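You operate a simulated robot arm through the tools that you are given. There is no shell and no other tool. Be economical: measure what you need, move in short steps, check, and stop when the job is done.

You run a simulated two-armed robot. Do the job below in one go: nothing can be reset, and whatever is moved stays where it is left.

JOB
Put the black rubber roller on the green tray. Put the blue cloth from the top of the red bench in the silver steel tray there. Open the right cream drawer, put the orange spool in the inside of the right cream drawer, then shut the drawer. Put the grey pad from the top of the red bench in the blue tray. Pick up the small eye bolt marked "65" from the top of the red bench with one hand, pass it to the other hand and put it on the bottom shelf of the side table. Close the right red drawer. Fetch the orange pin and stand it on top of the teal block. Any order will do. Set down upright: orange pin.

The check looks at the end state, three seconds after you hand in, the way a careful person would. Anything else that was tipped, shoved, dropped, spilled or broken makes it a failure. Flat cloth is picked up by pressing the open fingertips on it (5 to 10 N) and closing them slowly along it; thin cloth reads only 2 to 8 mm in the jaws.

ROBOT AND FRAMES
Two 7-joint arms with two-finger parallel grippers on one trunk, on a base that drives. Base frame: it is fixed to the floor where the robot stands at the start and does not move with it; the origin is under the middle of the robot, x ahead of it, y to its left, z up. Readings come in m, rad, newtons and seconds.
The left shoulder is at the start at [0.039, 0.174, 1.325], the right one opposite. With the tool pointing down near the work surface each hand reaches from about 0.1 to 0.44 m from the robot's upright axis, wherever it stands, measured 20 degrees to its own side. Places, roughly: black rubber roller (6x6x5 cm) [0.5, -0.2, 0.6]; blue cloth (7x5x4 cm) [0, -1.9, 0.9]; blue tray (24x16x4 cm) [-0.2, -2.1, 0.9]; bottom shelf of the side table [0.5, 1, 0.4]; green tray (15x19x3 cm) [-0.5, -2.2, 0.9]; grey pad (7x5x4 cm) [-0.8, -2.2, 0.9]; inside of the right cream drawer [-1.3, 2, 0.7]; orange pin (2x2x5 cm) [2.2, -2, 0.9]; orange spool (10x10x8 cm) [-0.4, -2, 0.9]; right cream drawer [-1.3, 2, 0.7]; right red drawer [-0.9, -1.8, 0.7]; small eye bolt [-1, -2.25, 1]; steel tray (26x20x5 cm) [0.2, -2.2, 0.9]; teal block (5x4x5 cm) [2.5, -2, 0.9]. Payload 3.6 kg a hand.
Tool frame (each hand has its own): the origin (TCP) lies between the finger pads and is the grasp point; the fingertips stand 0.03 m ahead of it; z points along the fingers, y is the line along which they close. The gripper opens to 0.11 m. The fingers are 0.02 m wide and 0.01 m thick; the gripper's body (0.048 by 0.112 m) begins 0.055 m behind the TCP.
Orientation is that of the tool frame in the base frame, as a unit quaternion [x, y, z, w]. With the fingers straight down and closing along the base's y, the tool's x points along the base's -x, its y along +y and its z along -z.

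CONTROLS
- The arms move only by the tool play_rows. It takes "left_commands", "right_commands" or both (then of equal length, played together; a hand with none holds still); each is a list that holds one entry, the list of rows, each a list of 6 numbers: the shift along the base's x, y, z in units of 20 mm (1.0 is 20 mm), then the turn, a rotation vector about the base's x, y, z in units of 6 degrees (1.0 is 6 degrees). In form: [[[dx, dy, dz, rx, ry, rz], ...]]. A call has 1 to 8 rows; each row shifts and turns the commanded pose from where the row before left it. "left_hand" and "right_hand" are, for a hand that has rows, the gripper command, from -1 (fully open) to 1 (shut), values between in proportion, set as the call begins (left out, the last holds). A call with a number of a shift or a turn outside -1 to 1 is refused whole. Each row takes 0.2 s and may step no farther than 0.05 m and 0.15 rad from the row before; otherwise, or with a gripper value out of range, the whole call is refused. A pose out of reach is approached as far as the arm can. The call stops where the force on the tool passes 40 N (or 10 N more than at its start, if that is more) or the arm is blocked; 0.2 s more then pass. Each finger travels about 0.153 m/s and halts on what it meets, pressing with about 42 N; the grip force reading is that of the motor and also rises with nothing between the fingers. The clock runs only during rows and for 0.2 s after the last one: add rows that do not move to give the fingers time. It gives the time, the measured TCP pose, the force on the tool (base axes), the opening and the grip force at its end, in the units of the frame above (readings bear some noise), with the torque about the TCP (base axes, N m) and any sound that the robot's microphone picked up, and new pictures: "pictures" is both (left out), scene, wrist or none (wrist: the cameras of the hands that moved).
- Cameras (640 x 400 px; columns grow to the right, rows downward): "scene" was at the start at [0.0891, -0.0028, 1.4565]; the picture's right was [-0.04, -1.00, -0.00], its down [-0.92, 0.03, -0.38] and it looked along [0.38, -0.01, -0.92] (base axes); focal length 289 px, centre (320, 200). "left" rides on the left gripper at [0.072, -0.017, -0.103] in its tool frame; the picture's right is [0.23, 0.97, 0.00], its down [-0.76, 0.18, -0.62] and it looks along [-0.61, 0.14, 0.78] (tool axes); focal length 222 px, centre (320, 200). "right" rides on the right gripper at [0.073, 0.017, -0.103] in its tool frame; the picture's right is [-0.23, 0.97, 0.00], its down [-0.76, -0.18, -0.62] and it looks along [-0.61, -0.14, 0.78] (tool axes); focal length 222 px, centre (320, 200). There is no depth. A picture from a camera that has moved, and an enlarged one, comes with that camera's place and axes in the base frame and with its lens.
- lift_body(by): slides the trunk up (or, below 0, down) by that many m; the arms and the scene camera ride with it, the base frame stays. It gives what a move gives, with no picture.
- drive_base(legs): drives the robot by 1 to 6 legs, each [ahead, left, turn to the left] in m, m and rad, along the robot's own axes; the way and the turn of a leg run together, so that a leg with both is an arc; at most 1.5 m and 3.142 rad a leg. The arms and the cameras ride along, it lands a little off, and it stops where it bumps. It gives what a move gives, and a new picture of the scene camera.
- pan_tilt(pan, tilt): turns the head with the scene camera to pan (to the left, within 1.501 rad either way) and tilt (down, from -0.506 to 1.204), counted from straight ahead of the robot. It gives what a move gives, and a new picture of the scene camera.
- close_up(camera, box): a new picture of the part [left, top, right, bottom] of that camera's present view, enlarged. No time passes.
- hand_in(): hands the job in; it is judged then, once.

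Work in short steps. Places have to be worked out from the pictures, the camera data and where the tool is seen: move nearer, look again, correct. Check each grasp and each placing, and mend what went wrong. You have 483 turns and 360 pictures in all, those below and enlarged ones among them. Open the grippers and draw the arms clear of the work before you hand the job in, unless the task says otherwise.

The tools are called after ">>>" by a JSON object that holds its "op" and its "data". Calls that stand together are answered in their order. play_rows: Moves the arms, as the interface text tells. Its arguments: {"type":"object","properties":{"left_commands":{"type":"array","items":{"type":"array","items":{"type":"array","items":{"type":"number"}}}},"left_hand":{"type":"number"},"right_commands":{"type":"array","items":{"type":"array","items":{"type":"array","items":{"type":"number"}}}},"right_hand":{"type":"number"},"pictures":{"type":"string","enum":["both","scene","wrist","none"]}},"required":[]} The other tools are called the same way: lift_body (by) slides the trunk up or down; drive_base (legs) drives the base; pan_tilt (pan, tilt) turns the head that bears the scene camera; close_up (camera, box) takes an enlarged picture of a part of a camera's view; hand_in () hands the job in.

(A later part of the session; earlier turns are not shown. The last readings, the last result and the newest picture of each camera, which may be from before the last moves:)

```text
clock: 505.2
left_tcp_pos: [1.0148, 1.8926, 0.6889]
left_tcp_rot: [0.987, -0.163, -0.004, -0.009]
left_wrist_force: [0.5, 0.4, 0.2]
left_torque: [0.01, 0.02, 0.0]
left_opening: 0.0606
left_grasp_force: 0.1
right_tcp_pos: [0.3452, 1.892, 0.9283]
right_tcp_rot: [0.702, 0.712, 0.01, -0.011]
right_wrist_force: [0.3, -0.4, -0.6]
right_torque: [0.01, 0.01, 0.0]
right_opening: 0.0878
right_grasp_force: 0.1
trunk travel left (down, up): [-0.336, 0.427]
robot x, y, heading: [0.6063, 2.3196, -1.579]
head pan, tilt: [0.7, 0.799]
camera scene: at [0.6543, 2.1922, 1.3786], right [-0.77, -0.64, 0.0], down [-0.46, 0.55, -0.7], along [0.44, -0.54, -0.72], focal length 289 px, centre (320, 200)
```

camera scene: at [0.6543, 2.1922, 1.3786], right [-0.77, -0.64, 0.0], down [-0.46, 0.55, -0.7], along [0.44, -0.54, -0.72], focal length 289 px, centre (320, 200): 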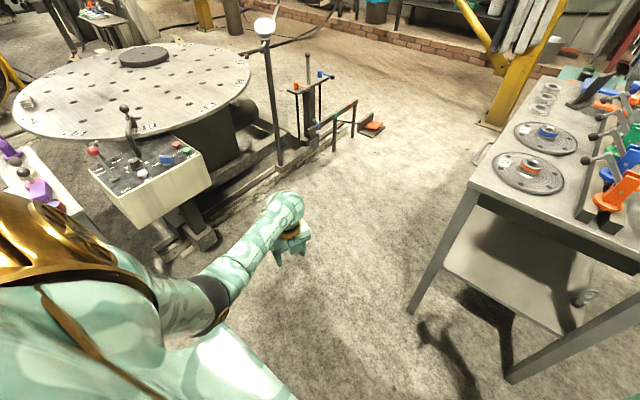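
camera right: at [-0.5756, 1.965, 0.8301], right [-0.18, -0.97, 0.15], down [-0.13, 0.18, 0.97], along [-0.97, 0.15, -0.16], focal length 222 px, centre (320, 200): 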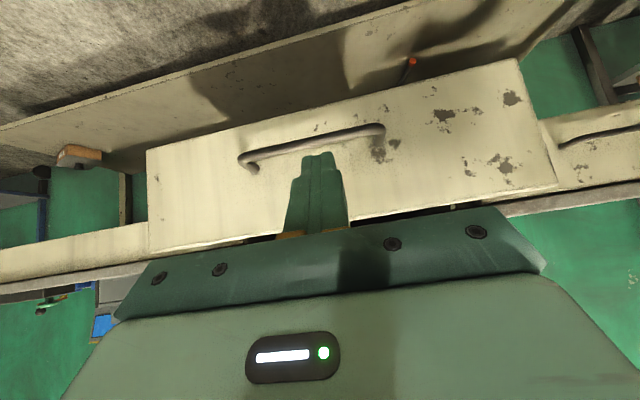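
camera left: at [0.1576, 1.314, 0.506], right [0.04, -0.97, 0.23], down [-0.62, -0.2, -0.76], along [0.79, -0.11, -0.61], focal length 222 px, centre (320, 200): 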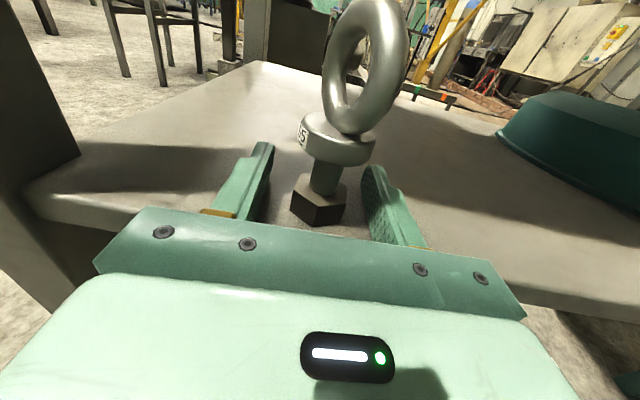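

The elbow is moving outward. Continue, then bring the hand to nominal and inward.

>>> {"op": "play_rows", "data": {"left_commands": [[[0, 0, 0, 0, 0, -1], [0, 0, 0, 0, 0, -1], [0, 0, 0, 0, 0, -1], [0, 0, 0, 0, 0, -1], [0, 0, 0, 0, 0, -1], [0, 0, 0, 0, 0, -1], [0, -0.5, 1, 0, 0, -1], [0, -0.5, 1, 0, 0, -1]]], "pictures": "none"}}

>>> {"op": "play_rows", "data": {"left_commands": [[[0, -0.5, 1, 0, 0, 0], [0, -0.5, 1, 0, 0, 0], [0, -0.5, 1, 0, 0, 1], [0, -0.5, 1, 0, 0, 1], [0, -0.5, 1, 0, 0, 1], [0, -0.5, 1, 0, 0, 1], [-0.6, 0, 0, 0, 0, 1], [-0.6, 0, 0, 0, 0, 1]]], "pictures": "none"}}

>>> {"op": "play_rows", "data": {"left_commands": [[[-0.9, 0, 0, 0, 0, 1], [-0.9, 0, 0, 0, 0, 1], [-0.9, 0, 0, 0, 0, 1], [-0.9, 0, 0, 0, 0, 1], [-0.9, 0, 0, 0, 0, 1], [-0.9, 0, 0, 0, 0, 1], [-0.9, 0, 0, 0, 0, 1], [-0.9, 0, 0, 0, 0, 1]]], "pictures": "none"}}

>>> {"op": "play_rows", "data": {"left_commands": [[[-0.9, 0, 0, 0, 0, 1], [-0.9, 0, 0, 0, 0, 1], [-0.9, 0, 0, 0, 0, 1], [-0.9, 0, 0, 0, 0, 1], [-0.9, 0, 0, 0, 0, 1], [-0.9, 0, 0, 0, 0, 1], [0, 0, 0, 0, 0, 1], [0, 0, 0, 0, 0, 1]]], "pictures": "scene"}}

```text
clock: 507.1
left_tcp_pos: [1.0127, 1.873, 0.7291]
left_tcp_rot: [0.835, -0.55, 0.0, -0.011]
left_wrist_force: [-0.6, -0.2, -0.7]
left_torque: [0.0, 0.0, 0.01]
left_opening: 0.0602
left_grasp_force: 0.1
right_tcp_pos: [0.3462, 1.8915, 0.9272]
right_tcp_rot: [0.702, 0.712, 0.01, -0.011]
right_wrist_force: [0.4, 0.7, 0.1]
right_torque: [-0.01, 0.0, 0.01]
right_opening: 0.0879
right_grasp_force: 0.0
trunk travel left (down, up): [-0.336, 0.427]
robot x, y, heading: [0.607, 2.3178, -1.578]
head pan, tilt: [0.7, 0.799]
```

```text
clock: 508.9
left_tcp_pos: [0.9909, 1.8127, 0.8503]
left_tcp_rot: [0.965, -0.263, -0.002, -0.01]
left_wrist_force: [-0.3, -0.7, 0.4]
left_torque: [0.01, 0.03, 0.03]
left_opening: 0.0607
left_grasp_force: 0.0
right_tcp_pos: [0.3452, 1.8924, 0.9282]
right_tcp_rot: [0.702, 0.712, 0.01, -0.01]
right_wrist_force: [0.1, 0.1, 0.5]
right_torque: [-0.03, -0.03, 0.02]
right_opening: 0.0881
right_grasp_force: 0.1
trunk travel left (down, up): [-0.336, 0.427]
robot x, y, heading: [0.6046, 2.3241, -1.579]
head pan, tilt: [0.7, 0.799]
```

```text
clock: 510.6
left_tcp_pos: [0.8454, 1.8148, 0.85]
left_tcp_rot: [0.988, 0.152, -0.006, -0.008]
left_wrist_force: [-0.1, -0.6, 0.0]
left_torque: [0.0, -0.07, 0.01]
left_opening: 0.0605
left_grasp_force: 0.0
right_tcp_pos: [0.344, 1.8913, 0.9294]
right_tcp_rot: [0.702, 0.712, 0.011, -0.01]
right_wrist_force: [0.7, 0.5, -0.3]
right_torque: [0.02, -0.04, -0.01]
right_opening: 0.0881
right_grasp_force: 0.0
trunk travel left (down, up): [-0.336, 0.427]
robot x, y, heading: [0.6073, 2.321, -1.579]
head pan, tilt: [0.7, 0.799]
```

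```text
clock: 512.5
left_tcp_pos: [0.7369, 1.8134, 0.8502]
left_tcp_rot: [0.841, 0.541, -0.009, -0.006]
left_wrist_force: [-0.8, -0.7, -0.1]
left_torque: [0.02, 0.0, 0.01]
left_opening: 0.0604
left_grasp_force: 0.1
right_tcp_pos: [0.3454, 1.8918, 0.9291]
right_tcp_rot: [0.702, 0.712, 0.011, -0.01]
right_wrist_force: [0.0, -0.1, -0.4]
right_torque: [0.01, 0.02, 0.01]
right_opening: 0.088
right_grasp_force: 0.1
trunk travel left (down, up): [-0.336, 0.427]
robot x, y, heading: [0.6099, 2.3198, -1.575]
head pan, tilt: [0.7, 0.799]
camera scene: at [0.6539, 2.192, 1.3786], right [-0.77, -0.64, 0.0], down [-0.46, 0.55, -0.7], along [0.44, -0.54, -0.72], focal length 289 px, centre (320, 200)
```

scene: 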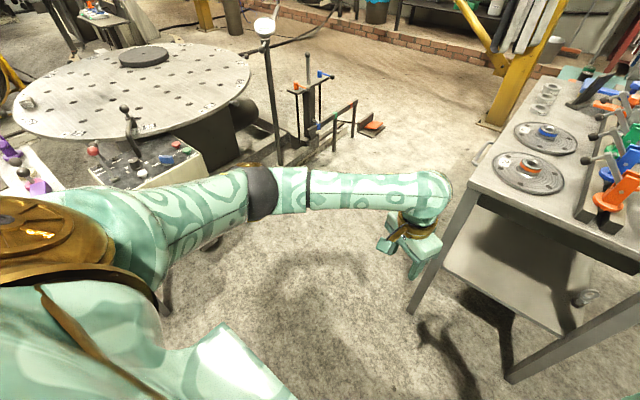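

Left arm is in good posture. I finish its yaw, raise the trunk so both elbows clear the tables and disc, and go down the corridor.

>>> {"op": "play_rows", "data": {"left_commands": [[[0, 0, 0, 0, 0, 1], [0, 0, 0, 0, 0, 1], [0, 0, 0, 0, 0, 1], [0, 0, 0, 0, 0, 1]]], "pictures": "none"}}

>>> {"op": "lift_body", "data": {"by": 0.17}}

>>> {"op": "drive_base", "data": {"legs": [[0, 0.6, 0], [0.5, 0, 0]]}}

>>> {"op": "pan_tilt", "data": {"pan": 0, "tilt": 0.6}}

```text
clock: 513.5
left_tcp_pos: [0.7381, 1.8137, 0.8497]
left_tcp_rot: [0.709, 0.705, -0.009, -0.003]
left_wrist_force: [-1.0, 0.3, 0.1]
left_torque: [0.01, 0.02, -0.01]
left_opening: 0.0605
left_grasp_force: 0.0
right_tcp_pos: [0.346, 1.8922, 0.9283]
right_tcp_rot: [0.702, 0.712, 0.011, -0.01]
right_wrist_force: [1.1, -0.6, -0.2]
right_torque: [0.04, 0.0, 0.02]
right_opening: 0.088
right_grasp_force: 0.1
trunk travel left (down, up): [-0.336, 0.427]
robot x, y, heading: [0.6037, 2.3193, -1.579]
head pan, tilt: [0.7, 0.799]
```

```text
clock: 515.4
left_tcp_pos: [0.738, 1.8142, 1.018]
left_tcp_rot: [0.711, 0.703, -0.009, -0.002]
left_wrist_force: [0.3, 0.5, 0.1]
left_torque: [-0.02, 0.03, 0.04]
left_opening: 0.0608
left_grasp_force: 0.0
right_tcp_pos: [0.3455, 1.8912, 1.0989]
right_tcp_rot: [0.702, 0.712, 0.012, -0.011]
right_wrist_force: [0.1, -0.6, 0.7]
right_torque: [0.02, 0.0, 0.02]
right_opening: 0.0879
right_grasp_force: 0.1
trunk travel left (down, up): [-0.506, 0.257]
robot x, y, heading: [0.6047, 2.3187, -1.578]
head pan, tilt: [0.7, 0.799]
```

```text
clock: 521.3
left_tcp_pos: [1.3685, 1.3256, 1.0191]
left_tcp_rot: [0.703, 0.711, -0.01, -0.003]
left_wrist_force: [0.2, 0.4, 1.0]
left_torque: [0.02, 0.0, 0.01]
left_opening: 0.0605
left_grasp_force: 0.2
right_tcp_pos: [0.9742, 1.3964, 1.0989]
right_tcp_rot: [0.694, 0.72, 0.012, -0.011]
right_wrist_force: [-0.4, 0.1, -0.3]
right_torque: [0.02, 0.03, 0.0]
right_opening: 0.0878
right_grasp_force: 0.1
trunk travel left (down, up): [-0.506, 0.257]
robot x, y, heading: [1.2267, 1.8332, -1.554]
head pan, tilt: [0.7, 0.799]
camera scene: at [1.2765, 1.7451, 1.5501], right [-0.76, -0.65, 0.0], down [-0.47, 0.54, -0.7], along [0.46, -0.53, -0.72], focal length 289 px, centre (320, 200)
```

scene: 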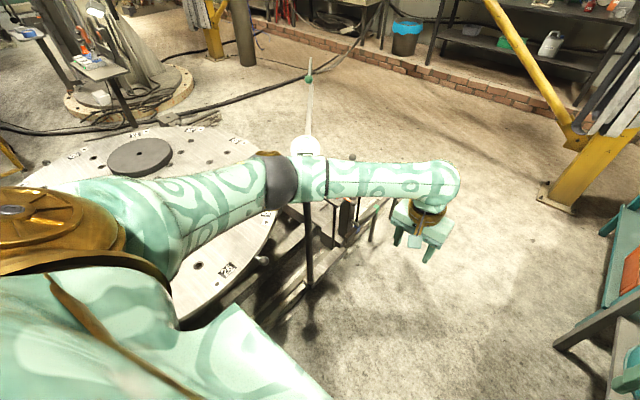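

```text
clock: 522.4
left_tcp_pos: [1.3689, 1.3262, 1.018]
left_tcp_rot: [0.704, 0.71, -0.009, -0.003]
left_wrist_force: [0.2, -0.2, 0.3]
left_torque: [-0.02, -0.02, -0.03]
left_opening: 0.0607
left_grasp_force: 0.0
right_tcp_pos: [0.9736, 1.3966, 1.0988]
right_tcp_rot: [0.695, 0.719, 0.01, -0.011]
right_wrist_force: [0.1, -0.6, -0.1]
right_torque: [-0.03, 0.02, 0.01]
right_opening: 0.0878
right_grasp_force: 0.1
trunk travel left (down, up): [-0.506, 0.257]
robot x, y, heading: [1.2276, 1.8291, -1.559]
head pan, tilt: [0.0, 0.6]
camera scene: at [1.225, 1.7181, 1.5669], right [-1.0, -0.01, 0.0], down [-0.01, 0.57, -0.82], along [0.01, -0.82, -0.57], focal length 289 px, centre (320, 200)
```

scene: 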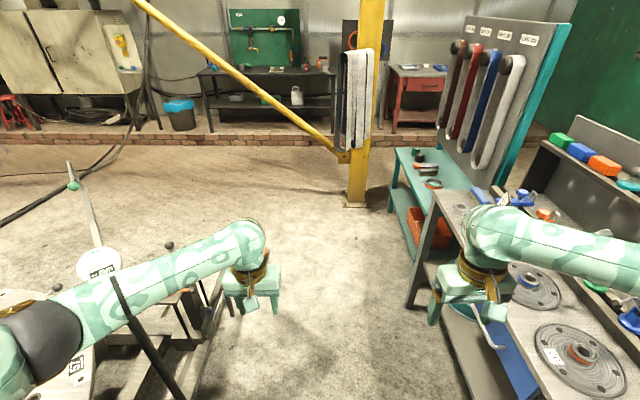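

Clear. I drive on to y≈0.45.

>>> {"op": "drive_base", "data": {"legs": [[1.35, 0, 0]]}}

>>> {"op": "pan_tilt", "data": {"pan": -0.6, "tilt": 0.8}}

```text
clock: 529.2
left_tcp_pos: [1.3554, -0.0388, 1.0198]
left_tcp_rot: [0.713, 0.701, -0.009, -0.003]
left_wrist_force: [-0.4, -0.8, -0.1]
left_torque: [-0.04, 0.01, 0.0]
left_opening: 0.0604
left_grasp_force: 0.0
right_tcp_pos: [0.9636, 0.0406, 1.0992]
right_tcp_rot: [0.703, 0.711, 0.012, -0.01]
right_wrist_force: [0.1, -0.3, 0.2]
right_torque: [-0.01, 0.02, 0.01]
right_opening: 0.0882
right_grasp_force: 0.1
trunk travel left (down, up): [-0.506, 0.257]
robot x, y, heading: [1.2267, 0.4653, -1.585]
head pan, tilt: [0.0, 0.6]
camera scene: at [1.222, 0.3565, 1.567], right [-1.0, 0.01, 0.0], down [0.01, 0.57, -0.82], along [-0.01, -0.82, -0.57], focal length 289 px, centre (320, 200)
```

scene: 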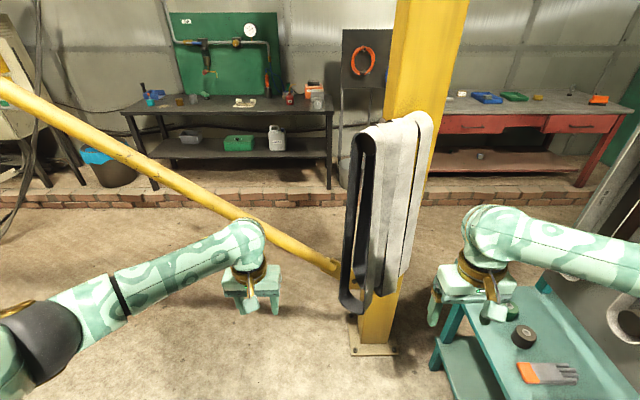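

```text
clock: 530.2
left_tcp_pos: [1.3551, -0.0384, 1.0191]
left_tcp_rot: [0.713, 0.702, -0.01, -0.003]
left_wrist_force: [-1.1, 0.4, -0.9]
left_torque: [-0.01, -0.02, 0.04]
left_opening: 0.0605
left_grasp_force: 0.0
right_tcp_pos: [0.9639, 0.041, 1.0984]
right_tcp_rot: [0.704, 0.71, 0.011, -0.01]
right_wrist_force: [0.2, 0.8, 1.1]
right_torque: [-0.01, -0.01, -0.01]
right_opening: 0.0881
right_grasp_force: 0.0
trunk travel left (down, up): [-0.506, 0.257]
robot x, y, heading: [1.225, 0.4678, -1.579]
head pan, tilt: [-0.6, 0.799]
camera scene: at [1.1767, 0.379, 1.5501], right [-0.82, 0.57, 0.0], down [0.41, 0.59, -0.7], along [-0.4, -0.57, -0.72], focal length 289 px, centre (320, 200)
```

scene: 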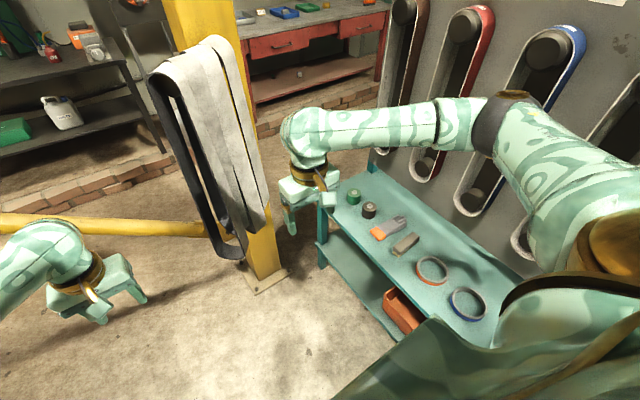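

Black roller ≈ (0.515,-0.19). I tuck the left hand back/outward, away from the hanging belts, then position diagonally.

>>> {"op": "play_rows", "data": {"left_commands": [[[0.9, 0.9, -0.5, 0, 0, 0], [0.9, 0.9, -0.5, 0, 0, 0], [0.9, 0.9, -0.5, 0, 0, 0], [0.9, 0.9, -0.5, 0, 0, 0], [0.9, 0.9, -0.5, 0, 0, 0], [0.9, 0.9, -0.5, 0, 0, 0], [0.9, 0.9, -0.5, 0, 0, 0], [0.9, 0.9, -0.5, 0, 0, 0]]], "pictures": "none"}}

>>> {"op": "drive_base", "data": {"legs": [[0.2, -0.1, 0]]}}

>>> {"op": "drive_base", "data": {"legs": [[0, 0, -0.42]]}}

```text
clock: 532.0
left_tcp_pos: [1.4992, 0.1069, 0.9393]
left_tcp_rot: [0.713, 0.701, -0.01, -0.003]
left_wrist_force: [-0.3, -0.6, 0.2]
left_torque: [-0.01, 0.02, -0.02]
left_opening: 0.0605
left_grasp_force: 0.0
right_tcp_pos: [0.9635, 0.0419, 1.0985]
right_tcp_rot: [0.703, 0.711, 0.011, -0.011]
right_wrist_force: [0.0, -0.3, -0.7]
right_torque: [-0.02, -0.04, 0.02]
right_opening: 0.0881
right_grasp_force: 0.0
trunk travel left (down, up): [-0.506, 0.257]
robot x, y, heading: [1.2273, 0.4694, -1.584]
head pan, tilt: [-0.6, 0.799]
```

```text
clock: 533.7
left_tcp_pos: [1.3951, -0.0938, 0.9382]
left_tcp_rot: [0.713, 0.701, -0.009, -0.003]
left_wrist_force: [-0.1, -0.5, 0.2]
left_torque: [0.02, 0.01, 0.02]
left_opening: 0.0607
left_grasp_force: 0.1
right_tcp_pos: [0.86, -0.1586, 1.0994]
right_tcp_rot: [0.704, 0.71, 0.011, -0.011]
right_wrist_force: [0.0, 0.2, 0.2]
right_torque: [0.06, 0.02, 0.02]
right_opening: 0.0881
right_grasp_force: 0.1
trunk travel left (down, up): [-0.506, 0.257]
robot x, y, heading: [1.1228, 0.2682, -1.582]
head pan, tilt: [-0.6, 0.799]
camera scene: at [1.0734, 0.1796, 1.5501], right [-0.82, 0.58, 0.0], down [0.41, 0.59, -0.7], along [-0.4, -0.57, -0.72], focal length 289 px, centre (320, 200)
```

scene: 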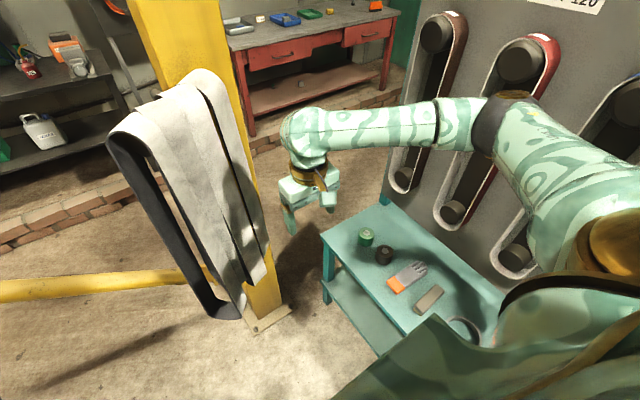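

```text
clock: 535.4
left_tcp_pos: [1.221, -0.1732, 0.9388]
left_tcp_rot: [0.845, 0.535, -0.009, -0.006]
left_wrist_force: [0.0, 0.2, -0.2]
left_torque: [0.01, 0.03, 0.0]
left_opening: 0.0606
left_grasp_force: 0.0
right_tcp_pos: [0.7077, -0.0106, 1.0978]
right_tcp_rot: [0.838, 0.545, 0.013, -0.008]
right_wrist_force: [0.4, -0.8, -0.1]
right_torque: [0.0, 0.01, -0.01]
right_opening: 0.088
right_grasp_force: 0.1
trunk travel left (down, up): [-0.506, 0.257]
robot x, y, heading: [1.1232, 0.2696, -2.011]
head pan, tilt: [-0.6, 0.799]
camera scene: at [1.0412, 0.2076, 1.5501], right [-0.51, 0.86, 0.0], down [0.62, 0.36, -0.7], along [-0.6, -0.35, -0.72], focal length 289 px, centre (320, 200)
```

scene: 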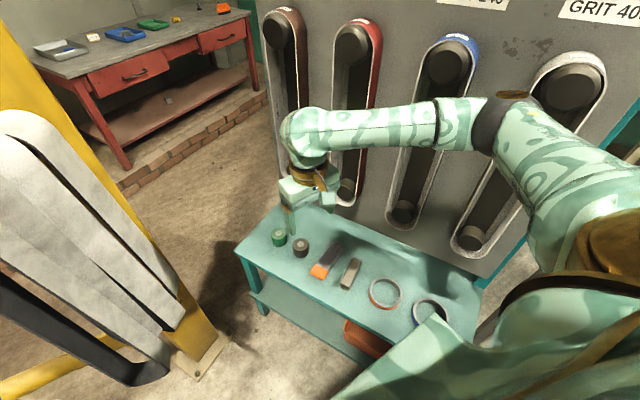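

Roller at (0.521,-0.182). I creep ahead/right, lower the trunk, then extend the right hand.

>>> {"op": "drive_base", "data": {"legs": [[0.134, -0.073, 0]]}}

>>> {"op": "lift_body", "data": {"by": -0.3}}

>>> {"op": "pan_tilt", "data": {"pan": -0.35, "tilt": 0.8}}

```text
clock: 536.9
left_tcp_pos: [1.1098, -0.2599, 0.9393]
left_tcp_rot: [0.846, 0.532, -0.014, -0.007]
left_wrist_force: [0.4, 1.1, 0.4]
left_torque: [0.01, 0.01, -0.03]
left_opening: 0.0602
left_grasp_force: 0.0
right_tcp_pos: [0.5987, -0.0922, 1.104]
right_tcp_rot: [0.839, 0.544, 0.009, -0.011]
right_wrist_force: [-0.9, 0.5, -0.3]
right_torque: [-0.01, -0.01, -0.02]
right_opening: 0.0881
right_grasp_force: 0.1
trunk travel left (down, up): [-0.506, 0.257]
robot x, y, heading: [1.0048, 0.1785, -2.017]
head pan, tilt: [-0.6, 0.799]
stopped in leg 1: the robot was blocked; the commanded pose is now the measured one
camera scene: at [0.9385, 0.1244, 1.5515], right [-0.5, 0.87, 0.0], down [0.61, 0.36, -0.71], along [-0.61, -0.35, -0.71], focal length 289 px, centre (320, 200)
```

scene: 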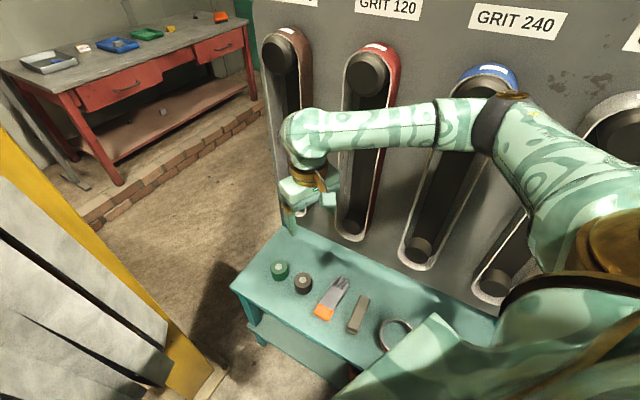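

```text
clock: 539.9
left_tcp_pos: [1.1052, -0.264, 0.6366]
left_tcp_rot: [0.845, 0.534, -0.012, -0.009]
left_wrist_force: [-0.2, -0.3, 0.2]
left_torque: [0.02, 0.0, 0.0]
left_opening: 0.0605
left_grasp_force: 0.1
right_tcp_pos: [0.5954, -0.0985, 0.7996]
right_tcp_rot: [0.839, 0.544, 0.011, -0.013]
right_wrist_force: [-0.3, -0.5, 0.4]
right_torque: [-0.02, 0.03, 0.03]
right_opening: 0.0881
right_grasp_force: 0.0
trunk travel left (down, up): [-0.206, 0.557]
robot x, y, heading: [1.0046, 0.1778, -2.01]
head pan, tilt: [-0.6, 0.799]
```

```text
clock: 540.6
left_tcp_pos: [1.1052, -0.2645, 0.6361]
left_tcp_rot: [0.846, 0.533, -0.012, -0.009]
left_wrist_force: [0.4, -0.5, -0.1]
left_torque: [-0.02, 0.02, 0.0]
left_opening: 0.0607
left_grasp_force: 0.1
right_tcp_pos: [0.5937, -0.0991, 0.7995]
right_tcp_rot: [0.838, 0.545, 0.013, -0.013]
right_wrist_force: [-1.0, -0.1, 0.0]
right_torque: [0.0, 0.0, 0.03]
right_opening: 0.0878
right_grasp_force: 0.1
trunk travel left (down, up): [-0.206, 0.557]
robot x, y, heading: [1.0068, 0.1824, -2.015]
head pan, tilt: [-0.351, 0.799]
camera scene: at [0.9014, 0.008, 1.2454], right [-0.7, 0.71, 0.01], down [0.5, 0.5, -0.7], along [-0.5, -0.49, -0.71], focal length 289 px, centre (320, 200)
```

scene: 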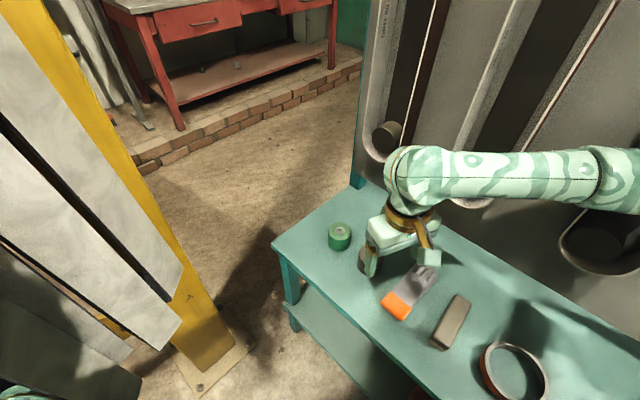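

>>> {"op": "close_up", "data": {"camera": "right", "box": [0, 0, 640, 400]}}

```text
1.00 times, centred on (320, 200) of right (not enlarged: the box is as wide or as high as the picture)
camera zoom: at [0.6401, -0.0433, 0.9059], right [0.8, -0.6, -0.02], down [-0.48, -0.65, 0.6], along [-0.37, -0.47, -0.8], focal length 222 px, centre (320, 200)
```

zoom: 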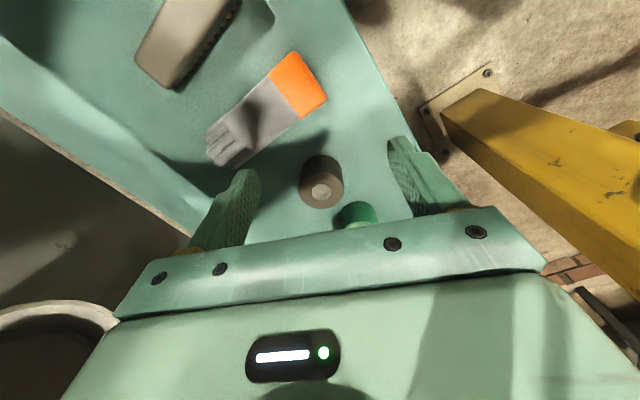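

Roller top centre ≈ (0.527,-0.189). I move over it and descend partway.

>>> {"op": "play_rows", "data": {"right_commands": [[[-0.7, -0.9, -0.5, 0, 0, 0], [-0.7, -0.9, -0.5, 0, 0, 0], [-0.7, -0.9, -0.5, 0, 0, 0], [-0.7, -0.9, -0.5, 0, 0, 0], [-0.55, -0.9, -0.5, 0, 0, 0], [0, 0, -0.7, 0, 0, 0], [0, 0, -0.7, 0, 0, 0]]], "pictures": "wrist"}}

```text
clock: 542.2
left_tcp_pos: [1.0993, -0.2625, 0.6387]
left_tcp_rot: [0.846, 0.534, -0.008, -0.004]
left_wrist_force: [0.2, -0.3, -0.1]
left_torque: [0.03, 0.03, 0.0]
left_opening: 0.0604
left_grasp_force: 0.1
right_tcp_pos: [0.5215, -0.187, 0.718]
right_tcp_rot: [0.839, 0.544, 0.016, -0.009]
right_wrist_force: [0.4, 0.0, -0.4]
right_torque: [-0.01, -0.01, -0.03]
right_opening: 0.0881
right_grasp_force: 0.0
trunk travel left (down, up): [-0.206, 0.557]
robot x, y, heading: [1.0046, 0.1817, -2.015]
head pan, tilt: [-0.351, 0.799]
camera right: at [0.5653, -0.1308, 0.825], right [0.8, -0.6, -0.01], down [-0.48, -0.64, 0.59], along [-0.36, -0.47, -0.8], focal length 222 px, centre (320, 200)
```

right: 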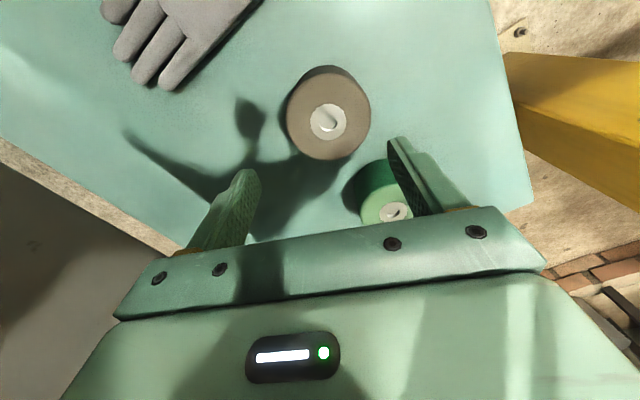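

Triangulated: roller top centre (0.540,-0.172), z≈0.67. Adjust and descend.

>>> {"op": "play_rows", "data": {"right_commands": [[[0.5, 0.4, 0, 0, 0, 0], [0.45, 0.35, 0, 0, 0, 0], [0, 0, -0.8, 0, 0, 0]]], "pictures": "wrist"}}

```text
clock: 543.0
left_tcp_pos: [1.0994, -0.2629, 0.6384]
left_tcp_rot: [0.847, 0.532, -0.007, -0.006]
left_wrist_force: [0.1, -0.4, 0.0]
left_torque: [-0.02, 0.02, 0.0]
left_opening: 0.0605
left_grasp_force: 0.1
right_tcp_pos: [0.5407, -0.171, 0.7031]
right_tcp_rot: [0.839, 0.544, 0.014, -0.01]
right_wrist_force: [0.1, 0.2, -0.1]
right_torque: [-0.01, 0.0, -0.01]
right_opening: 0.0883
right_grasp_force: 0.1
trunk travel left (down, up): [-0.206, 0.557]
robot x, y, heading: [1.0043, 0.1794, -2.017]
head pan, tilt: [-0.351, 0.799]
camera right: at [0.5834, -0.1164, 0.8093], right [0.8, -0.6, -0.01], down [-0.48, -0.64, 0.6], along [-0.36, -0.47, -0.8], focal length 222 px, centre (320, 200)
```

right: 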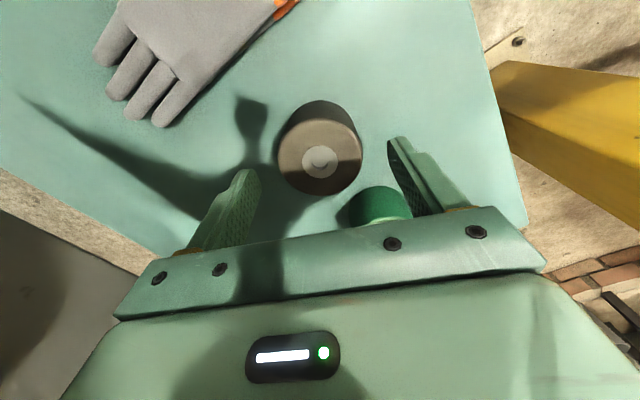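

Centred. Descend and grip.

>>> {"op": "play_rows", "data": {"right_commands": [[[0, 0, -0.8, 0, 0, 0], [0, 0, -0.7, 0, 0, 0], [0, 0, -0.5, 0, 0, 0], [0, 0, -0.3, 0, 0, 0]]], "pictures": "none"}}

>>> {"op": "play_rows", "data": {"right_commands": [[[0, 0, 0, 0, 0, 0], [0, 0, 0, 0, 0, 0], [0, 0, 0, 0, 0, 0]]], "right_hand": 0.6, "pictures": "wrist"}}

```text
clock: 544.0
left_tcp_pos: [1.1005, -0.2627, 0.6391]
left_tcp_rot: [0.846, 0.533, -0.008, -0.005]
left_wrist_force: [0.6, -0.9, -1.3]
left_torque: [0.04, -0.02, 0.01]
left_opening: 0.0607
left_grasp_force: 0.0
right_tcp_pos: [0.5394, -0.1718, 0.6559]
right_tcp_rot: [0.84, 0.543, 0.016, -0.01]
right_wrist_force: [0.3, -0.7, -0.2]
right_torque: [0.0, 0.0, 0.01]
right_opening: 0.088
right_grasp_force: 0.0
trunk travel left (down, up): [-0.206, 0.557]
robot x, y, heading: [1.0032, 0.1824, -2.016]
head pan, tilt: [-0.351, 0.799]
```

```text
clock: 544.8
left_tcp_pos: [1.0992, -0.2626, 0.6387]
left_tcp_rot: [0.846, 0.533, -0.009, -0.006]
left_wrist_force: [-0.9, 0.2, 1.4]
left_torque: [-0.03, -0.02, -0.01]
left_opening: 0.0604
left_grasp_force: 0.1
right_tcp_pos: [0.5385, -0.1706, 0.6563]
right_tcp_rot: [0.839, 0.544, 0.016, -0.009]
right_wrist_force: [0.8, -0.7, -0.2]
right_torque: [-0.01, 0.04, 0.01]
right_opening: 0.0595
right_grasp_force: 41.9
trunk travel left (down, up): [-0.206, 0.557]
robot x, y, heading: [0.9989, 0.1785, -2.015]
head pan, tilt: [-0.351, 0.799]
camera right: at [0.5834, -0.1158, 0.7625], right [0.8, -0.6, -0.01], down [-0.48, -0.64, 0.6], along [-0.36, -0.47, -0.8], focal length 222 px, centre (320, 200)
```

right: 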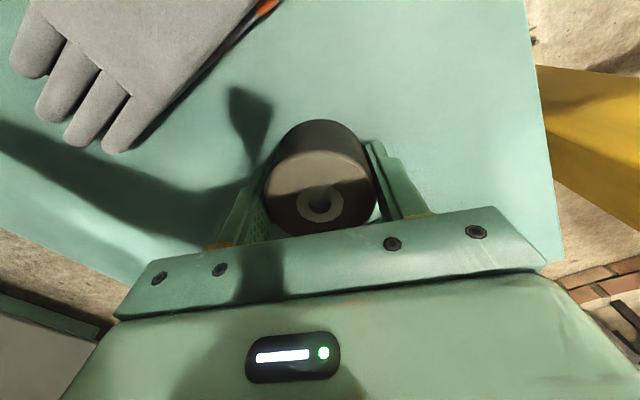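

Roller gripped (59.5 mm). Lift it, raise the trunk, and reverse out.

>>> {"op": "play_rows", "data": {"right_commands": [[[0, 0, 0.6, 0, 0, 0], [0, 0, 1, 0, 0, 0], [0, 0, 1, 0, 0, 0], [0, 0, 1, 0, 0, 0], [0.3, 0.4, 1, 0, 0, 0], [0.7, 0.9, 0.5, 0, 0, 0], [0.7, 0.9, 0, 0, 0, 0], [0.7, 0.9, 0, 0, 0, 0]]], "pictures": "none"}}

>>> {"op": "lift_body", "data": {"by": 0.3}}

>>> {"op": "drive_base", "data": {"legs": [[-0.134, 0.073, 0], [0, 0, 0.43]]}}

```text
clock: 546.6
left_tcp_pos: [1.103, -0.2643, 0.6369]
left_tcp_rot: [0.846, 0.533, -0.009, -0.008]
left_wrist_force: [0.6, -0.7, -0.3]
left_torque: [0.02, 0.01, -0.02]
left_opening: 0.0606
left_grasp_force: 0.0
right_tcp_pos: [0.5933, -0.1125, 0.758]
right_tcp_rot: [0.838, 0.545, 0.014, -0.012]
right_wrist_force: [-0.1, -0.8, -3.3]
right_torque: [-0.05, 0.03, 0.0]
right_opening: 0.0591
right_grasp_force: 42.4
trunk travel left (down, up): [-0.206, 0.557]
robot x, y, heading: [1.002, 0.1789, -2.013]
head pan, tilt: [-0.351, 0.799]
```

```text
clock: 549.6
left_tcp_pos: [1.0951, -0.2643, 0.9371]
left_tcp_rot: [0.846, 0.534, -0.004, -0.003]
left_wrist_force: [-0.3, -0.4, -0.9]
left_torque: [0.0, 0.05, 0.01]
left_opening: 0.0605
left_grasp_force: 0.1
right_tcp_pos: [0.6042, -0.08, 1.0128]
right_tcp_rot: [0.833, 0.549, 0.065, -0.034]
right_wrist_force: [-0.3, 0.6, -3.5]
right_torque: [0.01, 0.0, -0.01]
right_opening: 0.0592
right_grasp_force: 42.4
trunk travel left (down, up): [-0.506, 0.257]
robot x, y, heading: [1.0052, 0.176, -2.016]
head pan, tilt: [-0.351, 0.799]
```

```text
clock: 550.9
left_tcp_pos: [1.2862, -0.1164, 0.9605]
left_tcp_rot: [0.835, 0.547, -0.036, 0.048]
left_wrist_force: [2.4, 0.3, -0.6]
left_torque: [-0.04, 0.11, -0.01]
left_opening: 0.0606
left_grasp_force: 0.1
right_tcp_pos: [0.6924, 0.1017, 1.0744]
right_tcp_rot: [0.907, 0.419, -0.046, -0.015]
right_wrist_force: [7.4, 5.2, -4.8]
right_torque: [-0.23, 0.31, 0.09]
right_opening: 0.059
right_grasp_force: 41.3
trunk travel left (down, up): [-0.506, 0.257]
robot x, y, heading: [1.1183, 0.236, -2.078]
head pan, tilt: [-0.351, 0.799]
stopped in leg 1: the robot was blocked; the commanded pose is now the measured one
camera scene: at [1.0552, 0.1829, 1.5528], right [-0.65, 0.76, -0.01], down [0.54, 0.46, -0.71], along [-0.53, -0.47, -0.71], focal length 289 px, centre (320, 200)
```

scene: 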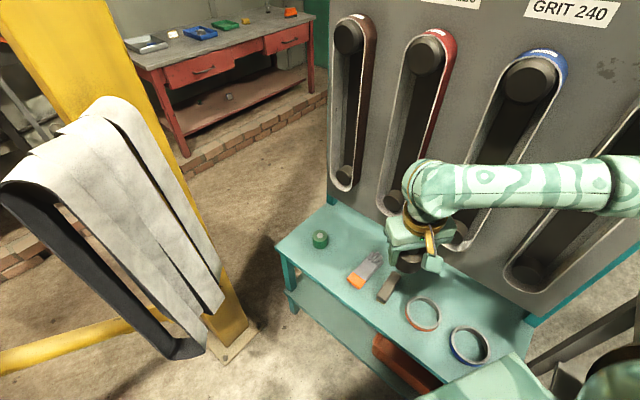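

The right elbow seems to catch on something. I look right.

>>> {"op": "pan_tilt", "data": {"pan": -1.1, "tilt": 0.7}}

```text
clock: 552.0
left_tcp_pos: [1.2677, -0.1469, 0.9463]
left_tcp_rot: [0.829, 0.558, -0.015, 0.042]
left_wrist_force: [0.5, -0.1, 0.6]
left_torque: [0.01, -0.02, -0.01]
left_opening: 0.0604
left_grasp_force: 0.0
right_tcp_pos: [0.6693, 0.0513, 1.0601]
right_tcp_rot: [0.899, 0.437, -0.03, -0.022]
right_wrist_force: [-0.4, -0.3, -3.3]
right_torque: [0.0, -0.02, -0.01]
right_opening: 0.0592
right_grasp_force: 41.7
trunk travel left (down, up): [-0.506, 0.257]
robot x, y, heading: [1.1135, 0.2409, -2.051]
head pan, tilt: [-1.1, 0.7]
camera scene: at [1.0138, 0.2227, 1.5584], right [0.01, 1.0, 0.0], down [0.64, -0.01, -0.76], along [-0.76, 0.01, -0.64], focal length 289 px, centre (320, 200)
```

scene: 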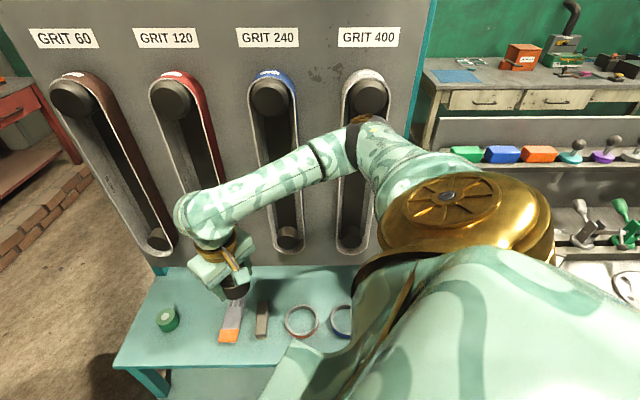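

Nothing is caught now. I back toward +y first, then turn to face −y.

>>> {"op": "drive_base", "data": {"legs": [[-0.26, -0.03, 0], [0, 0, 0.48]]}}

>>> {"op": "pan_tilt", "data": {"pan": -0.6, "tilt": 0.8}}

```text
clock: 555.2
left_tcp_pos: [1.5273, 0.212, 0.9459]
left_tcp_rot: [0.668, 0.743, -0.005, 0.043]
left_wrist_force: [0.1, -0.2, 1.0]
left_torque: [-0.01, -0.02, 0.0]
left_opening: 0.0607
left_grasp_force: 0.1
right_tcp_pos: [0.9062, 0.1061, 1.0602]
right_tcp_rot: [0.765, 0.643, -0.034, -0.016]
right_wrist_force: [-0.6, 0.5, -2.8]
right_torque: [0.04, 0.01, 0.02]
right_opening: 0.0591
right_grasp_force: 41.9
trunk travel left (down, up): [-0.506, 0.257]
robot x, y, heading: [1.2061, 0.4792, -1.56]
head pan, tilt: [-1.1, 0.7]
camera scene: at [1.1289, 0.4191, 1.5584], right [-0.46, 0.89, 0.0], down [0.57, 0.3, -0.76], along [-0.68, -0.35, -0.64], focal length 289 px, centre (320, 200)
```

scene: 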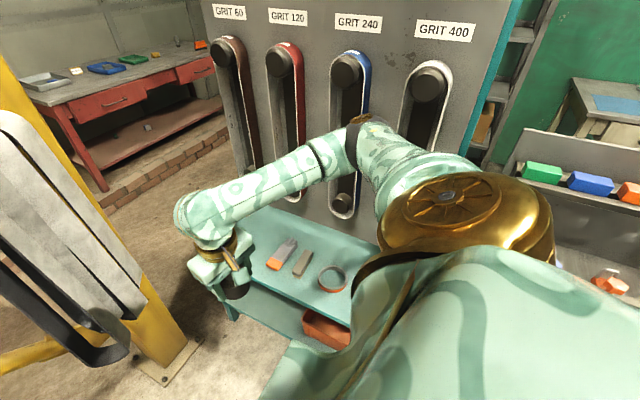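

```text
clock: 556.2
left_tcp_pos: [1.5261, 0.2112, 0.946]
left_tcp_rot: [0.668, 0.743, -0.005, 0.043]
left_wrist_force: [-0.4, -0.1, -0.8]
left_torque: [0.0, -0.01, 0.01]
left_opening: 0.0604
left_grasp_force: 0.1
right_tcp_pos: [0.905, 0.1065, 1.0599]
right_tcp_rot: [0.765, 0.642, -0.034, -0.016]
right_wrist_force: [0.5, -0.3, -3.1]
right_torque: [0.03, -0.01, 0.03]
right_opening: 0.0592
right_grasp_force: 42.4
trunk travel left (down, up): [-0.506, 0.257]
robot x, y, heading: [1.2074, 0.4807, -1.57]
head pan, tilt: [-0.6, 0.799]
camera scene: at [1.159, 0.3914, 1.5501], right [-0.83, 0.56, 0.0], down [0.4, 0.59, -0.7], along [-0.39, -0.58, -0.72], focal length 289 px, centre (320, 200)
```

scene: 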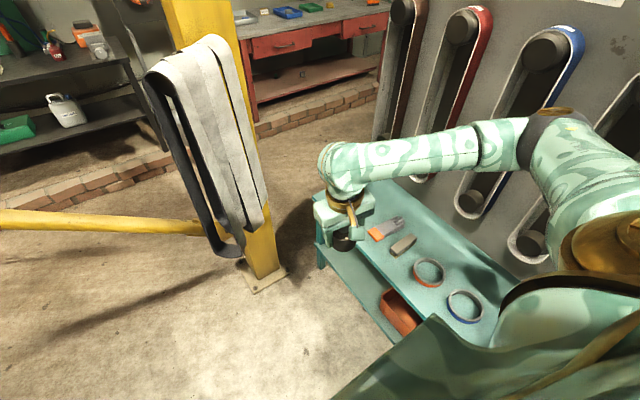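

All clear. I drive the reverse route: back to y≈2.1, then strafe to x≈-0.5.

>>> {"op": "drive_base", "data": {"legs": [[-1.5, 0, 0], [-0.15, 0, 0], [0, -1.5, 0], [0, -0.2, 0]]}}

```text
clock: 572.9
left_tcp_pos: [-0.1725, 1.9099, 0.9469]
left_tcp_rot: [0.68, 0.732, -0.005, 0.044]
left_wrist_force: [0.0, -0.2, 0.8]
left_torque: [0.03, 0.0, -0.02]
left_opening: 0.0608
left_grasp_force: 0.2
right_tcp_pos: [-0.7975, 1.825, 1.0604]
right_tcp_rot: [0.775, 0.63, -0.034, -0.017]
right_wrist_force: [0.2, -0.5, -2.8]
right_torque: [-0.02, -0.03, -0.03]
right_opening: 0.059
right_grasp_force: 41.8
trunk travel left (down, up): [-0.506, 0.257]
robot x, y, heading: [-0.4832, 2.1922, -1.598]
head pan, tilt: [-0.6, 0.799]
camera scene: at [-0.5352, 2.1025, 1.5501], right [-0.81, 0.59, 0.0], down [0.42, 0.58, -0.7], along [-0.41, -0.56, -0.72], focal length 289 px, centre (320, 200)
```

scene: 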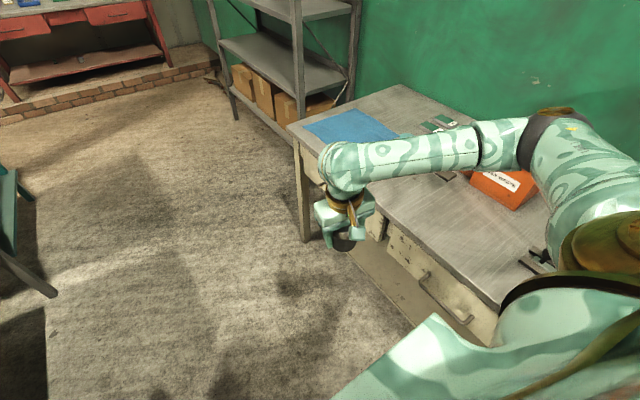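

Good. Now drive down to the red bench.

>>> {"op": "drive_base", "data": {"legs": [[1.5, 0, 0.035], [1.5, 0, 0], [0.2, 0.2, 0]]}}

>>> {"op": "pan_tilt", "data": {"pan": -0.1, "tilt": 0.75}}

```text
clock: 588.7
left_tcp_pos: [0.0438, -1.229, 0.9462]
left_tcp_rot: [0.667, 0.744, -0.004, 0.043]
left_wrist_force: [0.8, -0.3, 0.2]
left_torque: [0.0, 0.0, -0.04]
left_opening: 0.0608
left_grasp_force: 0.1
right_tcp_pos: [-0.5757, -1.3385, 1.0598]
right_tcp_rot: [0.764, 0.644, -0.035, -0.017]
right_wrist_force: [0.8, -0.6, -3.2]
right_torque: [-0.01, 0.0, 0.01]
right_opening: 0.059
right_grasp_force: 41.9
trunk travel left (down, up): [-0.506, 0.257]
robot x, y, heading: [-0.2763, -0.9603, -1.56]
head pan, tilt: [-0.6, 0.799]
camera scene: at [-0.324, -1.0515, 1.5501], right [-0.83, 0.56, 0.0], down [0.4, 0.6, -0.7], along [-0.39, -0.58, -0.72], focal length 289 px, centre (320, 200)
```

scene: 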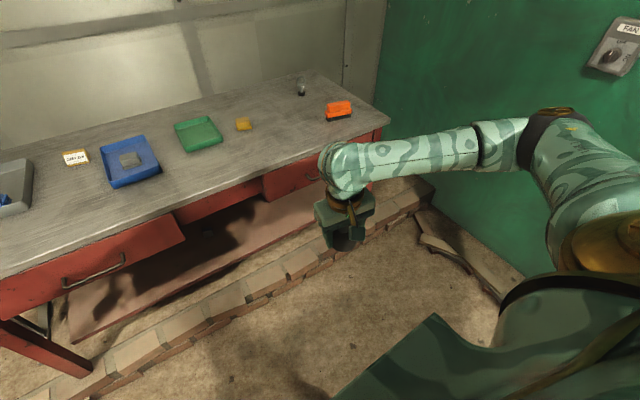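

```text
clock: 589.7
left_tcp_pos: [0.0438, -1.2283, 0.9457]
left_tcp_rot: [0.667, 0.744, -0.005, 0.044]
left_wrist_force: [0.5, -0.7, 0.4]
left_torque: [0.02, -0.02, 0.01]
left_opening: 0.0606
left_grasp_force: 0.3
right_tcp_pos: [-0.5763, -1.3392, 1.0595]
right_tcp_rot: [0.764, 0.644, -0.034, -0.017]
right_wrist_force: [-0.6, -0.4, -4.5]
right_torque: [0.02, -0.04, -0.05]
right_opening: 0.0594
right_grasp_force: 42.2
trunk travel left (down, up): [-0.506, 0.257]
robot x, y, heading: [-0.2744, -0.9627, -1.56]
head pan, tilt: [-0.099, 0.75]
camera scene: at [-0.2873, -1.0663, 1.5541], right [-1.0, 0.09, 0.0], down [0.06, 0.68, -0.73], along [-0.07, -0.73, -0.68], focal length 289 px, centre (320, 200)
```

scene: 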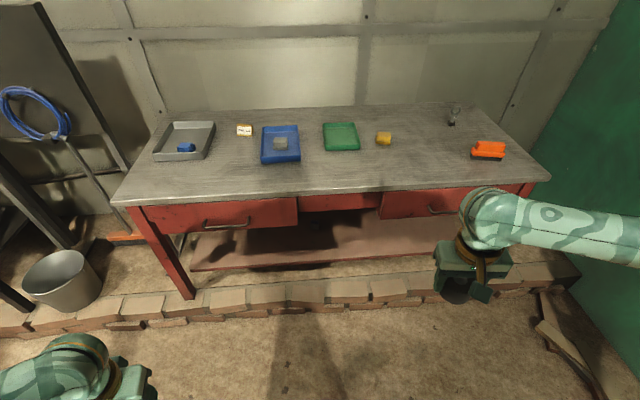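

I level the right hand and extend both hands forward and up, then lower the trunk for reach.

>>> {"op": "play_rows", "data": {"right_commands": [[[0.5, -1, 0.4, 0.12, -0.35, 0.81], [0.5, -1, 0.4, 0.12, -0.35, 0.81], [0.5, -1, 0.4, 0, 0, 0], [0.5, -1, 0.4, 0, 0, 0], [0.5, -1, 0.4, 0, 0, 0], [0.5, -1, 0.4, 0, 0, 0], [0.5, -1, 0.4, 0, 0, 0], [0.5, -1, 0.4, 0, 0, 0]]], "left_commands": [[[0, -1, 0.3, 0, 0, 0], [0, -1, 0.3, 0, 0, 0], [-0.5, -1, 0.5, 0, 0, 0], [-0.5, -1, 0.5, 0, 0, 0], [-0.5, -1, 0.8, 0, 0, 0], [-0.5, -1, 0.8, 0, 0, 0], [-0.5, -1, 0.8, 0, 0, 0], [-0.5, -1, 0.8, 0, 0, 0]]], "pictures": "none"}}

>>> {"op": "play_rows", "data": {"right_commands": [[[0, -0.8, 0.6, 0, 0, 0], [0, -0.8, 0.6, 0, 0, 0], [0, -0.5, 0.6, 0, 0, 0], [0, 0, 0.6, 0, 0, 0], [0, 0, 0.6, 0, 0, 0]]], "left_commands": [[[0, -1, 0.8, 0, 0, 0], [0, -1, 0.8, 0, 0, 0], [0, -1, 0.8, 0, 0, 0], [0, -1, 0.8, 0, 0, 0], [0, -0.5, 0.8, 0, 0, 0]]], "pictures": "none"}}

>>> {"op": "lift_body", "data": {"by": -0.2}}

```text
clock: 591.5
left_tcp_pos: [-0.0157, -1.3911, 1.042]
left_tcp_rot: [0.666, 0.744, -0.004, 0.043]
left_wrist_force: [-0.4, 0.0, -0.1]
left_torque: [0.03, 0.01, 0.01]
left_opening: 0.0605
left_grasp_force: 0.1
right_tcp_pos: [-0.4945, -1.4987, 1.1235]
right_tcp_rot: [0.707, 0.707, 0.0, 0.0]
right_wrist_force: [-1.0, -0.5, -3.6]
right_torque: [0.04, 0.01, 0.02]
right_opening: 0.0591
right_grasp_force: 41.6
trunk travel left (down, up): [-0.506, 0.257]
robot x, y, heading: [-0.2749, -0.9626, -1.563]
head pan, tilt: [-0.099, 0.75]
```

```text
clock: 592.7
left_tcp_pos: [-0.0151, -1.4779, 1.1202]
left_tcp_rot: [0.667, 0.744, -0.004, 0.043]
left_wrist_force: [0.3, -0.8, -0.4]
left_torque: [-0.01, 0.0, 0.0]
left_opening: 0.0603
left_grasp_force: 0.0
right_tcp_pos: [-0.4953, -1.5413, 1.1842]
right_tcp_rot: [0.707, 0.707, 0.001, 0.001]
right_wrist_force: [0.2, 0.1, -3.3]
right_torque: [0.01, 0.01, 0.04]
right_opening: 0.0592
right_grasp_force: 41.5
trunk travel left (down, up): [-0.506, 0.257]
robot x, y, heading: [-0.2797, -0.9626, -1.558]
head pan, tilt: [-0.099, 0.75]
```

```text
clock: 594.8
left_tcp_pos: [-0.0159, -1.4783, 0.9214]
left_tcp_rot: [0.667, 0.744, -0.005, 0.043]
left_wrist_force: [-0.9, -0.6, 0.0]
left_torque: [-0.01, 0.02, -0.05]
left_opening: 0.0604
left_grasp_force: 0.1
right_tcp_pos: [-0.4955, -1.5409, 0.9846]
right_tcp_rot: [0.707, 0.708, 0.0, 0.001]
right_wrist_force: [0.8, 0.4, -3.1]
right_torque: [-0.03, 0.01, 0.0]
right_opening: 0.0591
right_grasp_force: 42.1
trunk travel left (down, up): [-0.306, 0.457]
robot x, y, heading: [-0.2765, -0.9602, -1.566]
head pan, tilt: [-0.099, 0.75]
```

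>>> {"op": "play_rows", "data": {"right_commands": [[[0, 0, 0.8, 0, 0, 0], [0, 0, 0.8, 0, 0, 0], [0, 0, 0.8, 0, 0, 0], [0, 0, 0.8, 0, 0, 0]]], "left_commands": [[[0, 0, 1, 0, 0, 0], [0, 0, 1, 0, 0, 0], [0, 0, 1, 0, 0, 0], [0, 0, 1, 0, 0, 0]]], "pictures": "none"}}

>>> {"op": "drive_base", "data": {"legs": [[0.57, 0.01, 0]]}}

>>> {"op": "close_up", "data": {"camera": "right", "box": [0, 0, 640, 400]}}

```text
clock: 595.8
left_tcp_pos: [-0.015, -1.4793, 1.0009]
left_tcp_rot: [0.667, 0.744, -0.004, 0.043]
left_wrist_force: [0.6, 0.4, 0.5]
left_torque: [0.02, 0.03, -0.05]
left_opening: 0.0608
left_grasp_force: 0.1
right_tcp_pos: [-0.4975, -1.5394, 1.0482]
right_tcp_rot: [0.707, 0.707, 0.0, 0.0]
right_wrist_force: [-0.2, -0.1, -3.1]
right_torque: [0.02, 0.02, 0.02]
right_opening: 0.059
right_grasp_force: 42.3
trunk travel left (down, up): [-0.306, 0.457]
robot x, y, heading: [-0.275, -0.9587, -1.56]
head pan, tilt: [-0.099, 0.75]
```

```text
clock: 599.1
left_tcp_pos: [0.0015, -2.0461, 1.0007]
left_tcp_rot: [0.666, 0.745, -0.005, 0.043]
left_wrist_force: [-0.3, 0.8, 0.0]
left_torque: [0.02, 0.04, -0.02]
left_opening: 0.0605
left_grasp_force: 0.1
right_tcp_pos: [-0.4797, -2.1073, 1.0472]
right_tcp_rot: [0.707, 0.707, 0.001, 0.0]
right_wrist_force: [-0.9, -0.7, -2.5]
right_torque: [0.0, 0.02, 0.01]
right_opening: 0.0591
right_grasp_force: 41.4
trunk travel left (down, up): [-0.306, 0.457]
robot x, y, heading: [-0.2571, -1.5227, -1.561]
head pan, tilt: [-0.099, 0.75]
camera scene: at [-0.2705, -1.6873, 1.3519], right [-1.0, 0.09, 0.0], down [0.06, 0.68, -0.73], along [-0.06, -0.73, -0.68], focal length 289 px, centre (320, 200)
```

scene: 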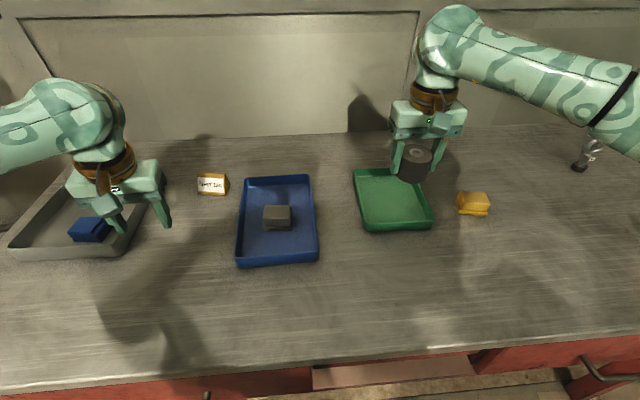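

```text
1.00 times, centred on (320, 200) of right (not enlarged: the box is as wide or as high as the picture)
camera zoom: at [-0.4622, -2.0351, 1.1505], right [0.97, -0.23, 0.0], down [-0.18, -0.76, 0.62], along [-0.14, -0.61, -0.78], focal length 222 px, centre (320, 200)
```

zoom: 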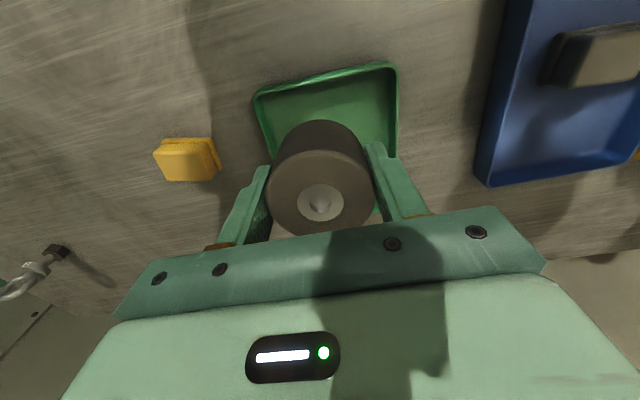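

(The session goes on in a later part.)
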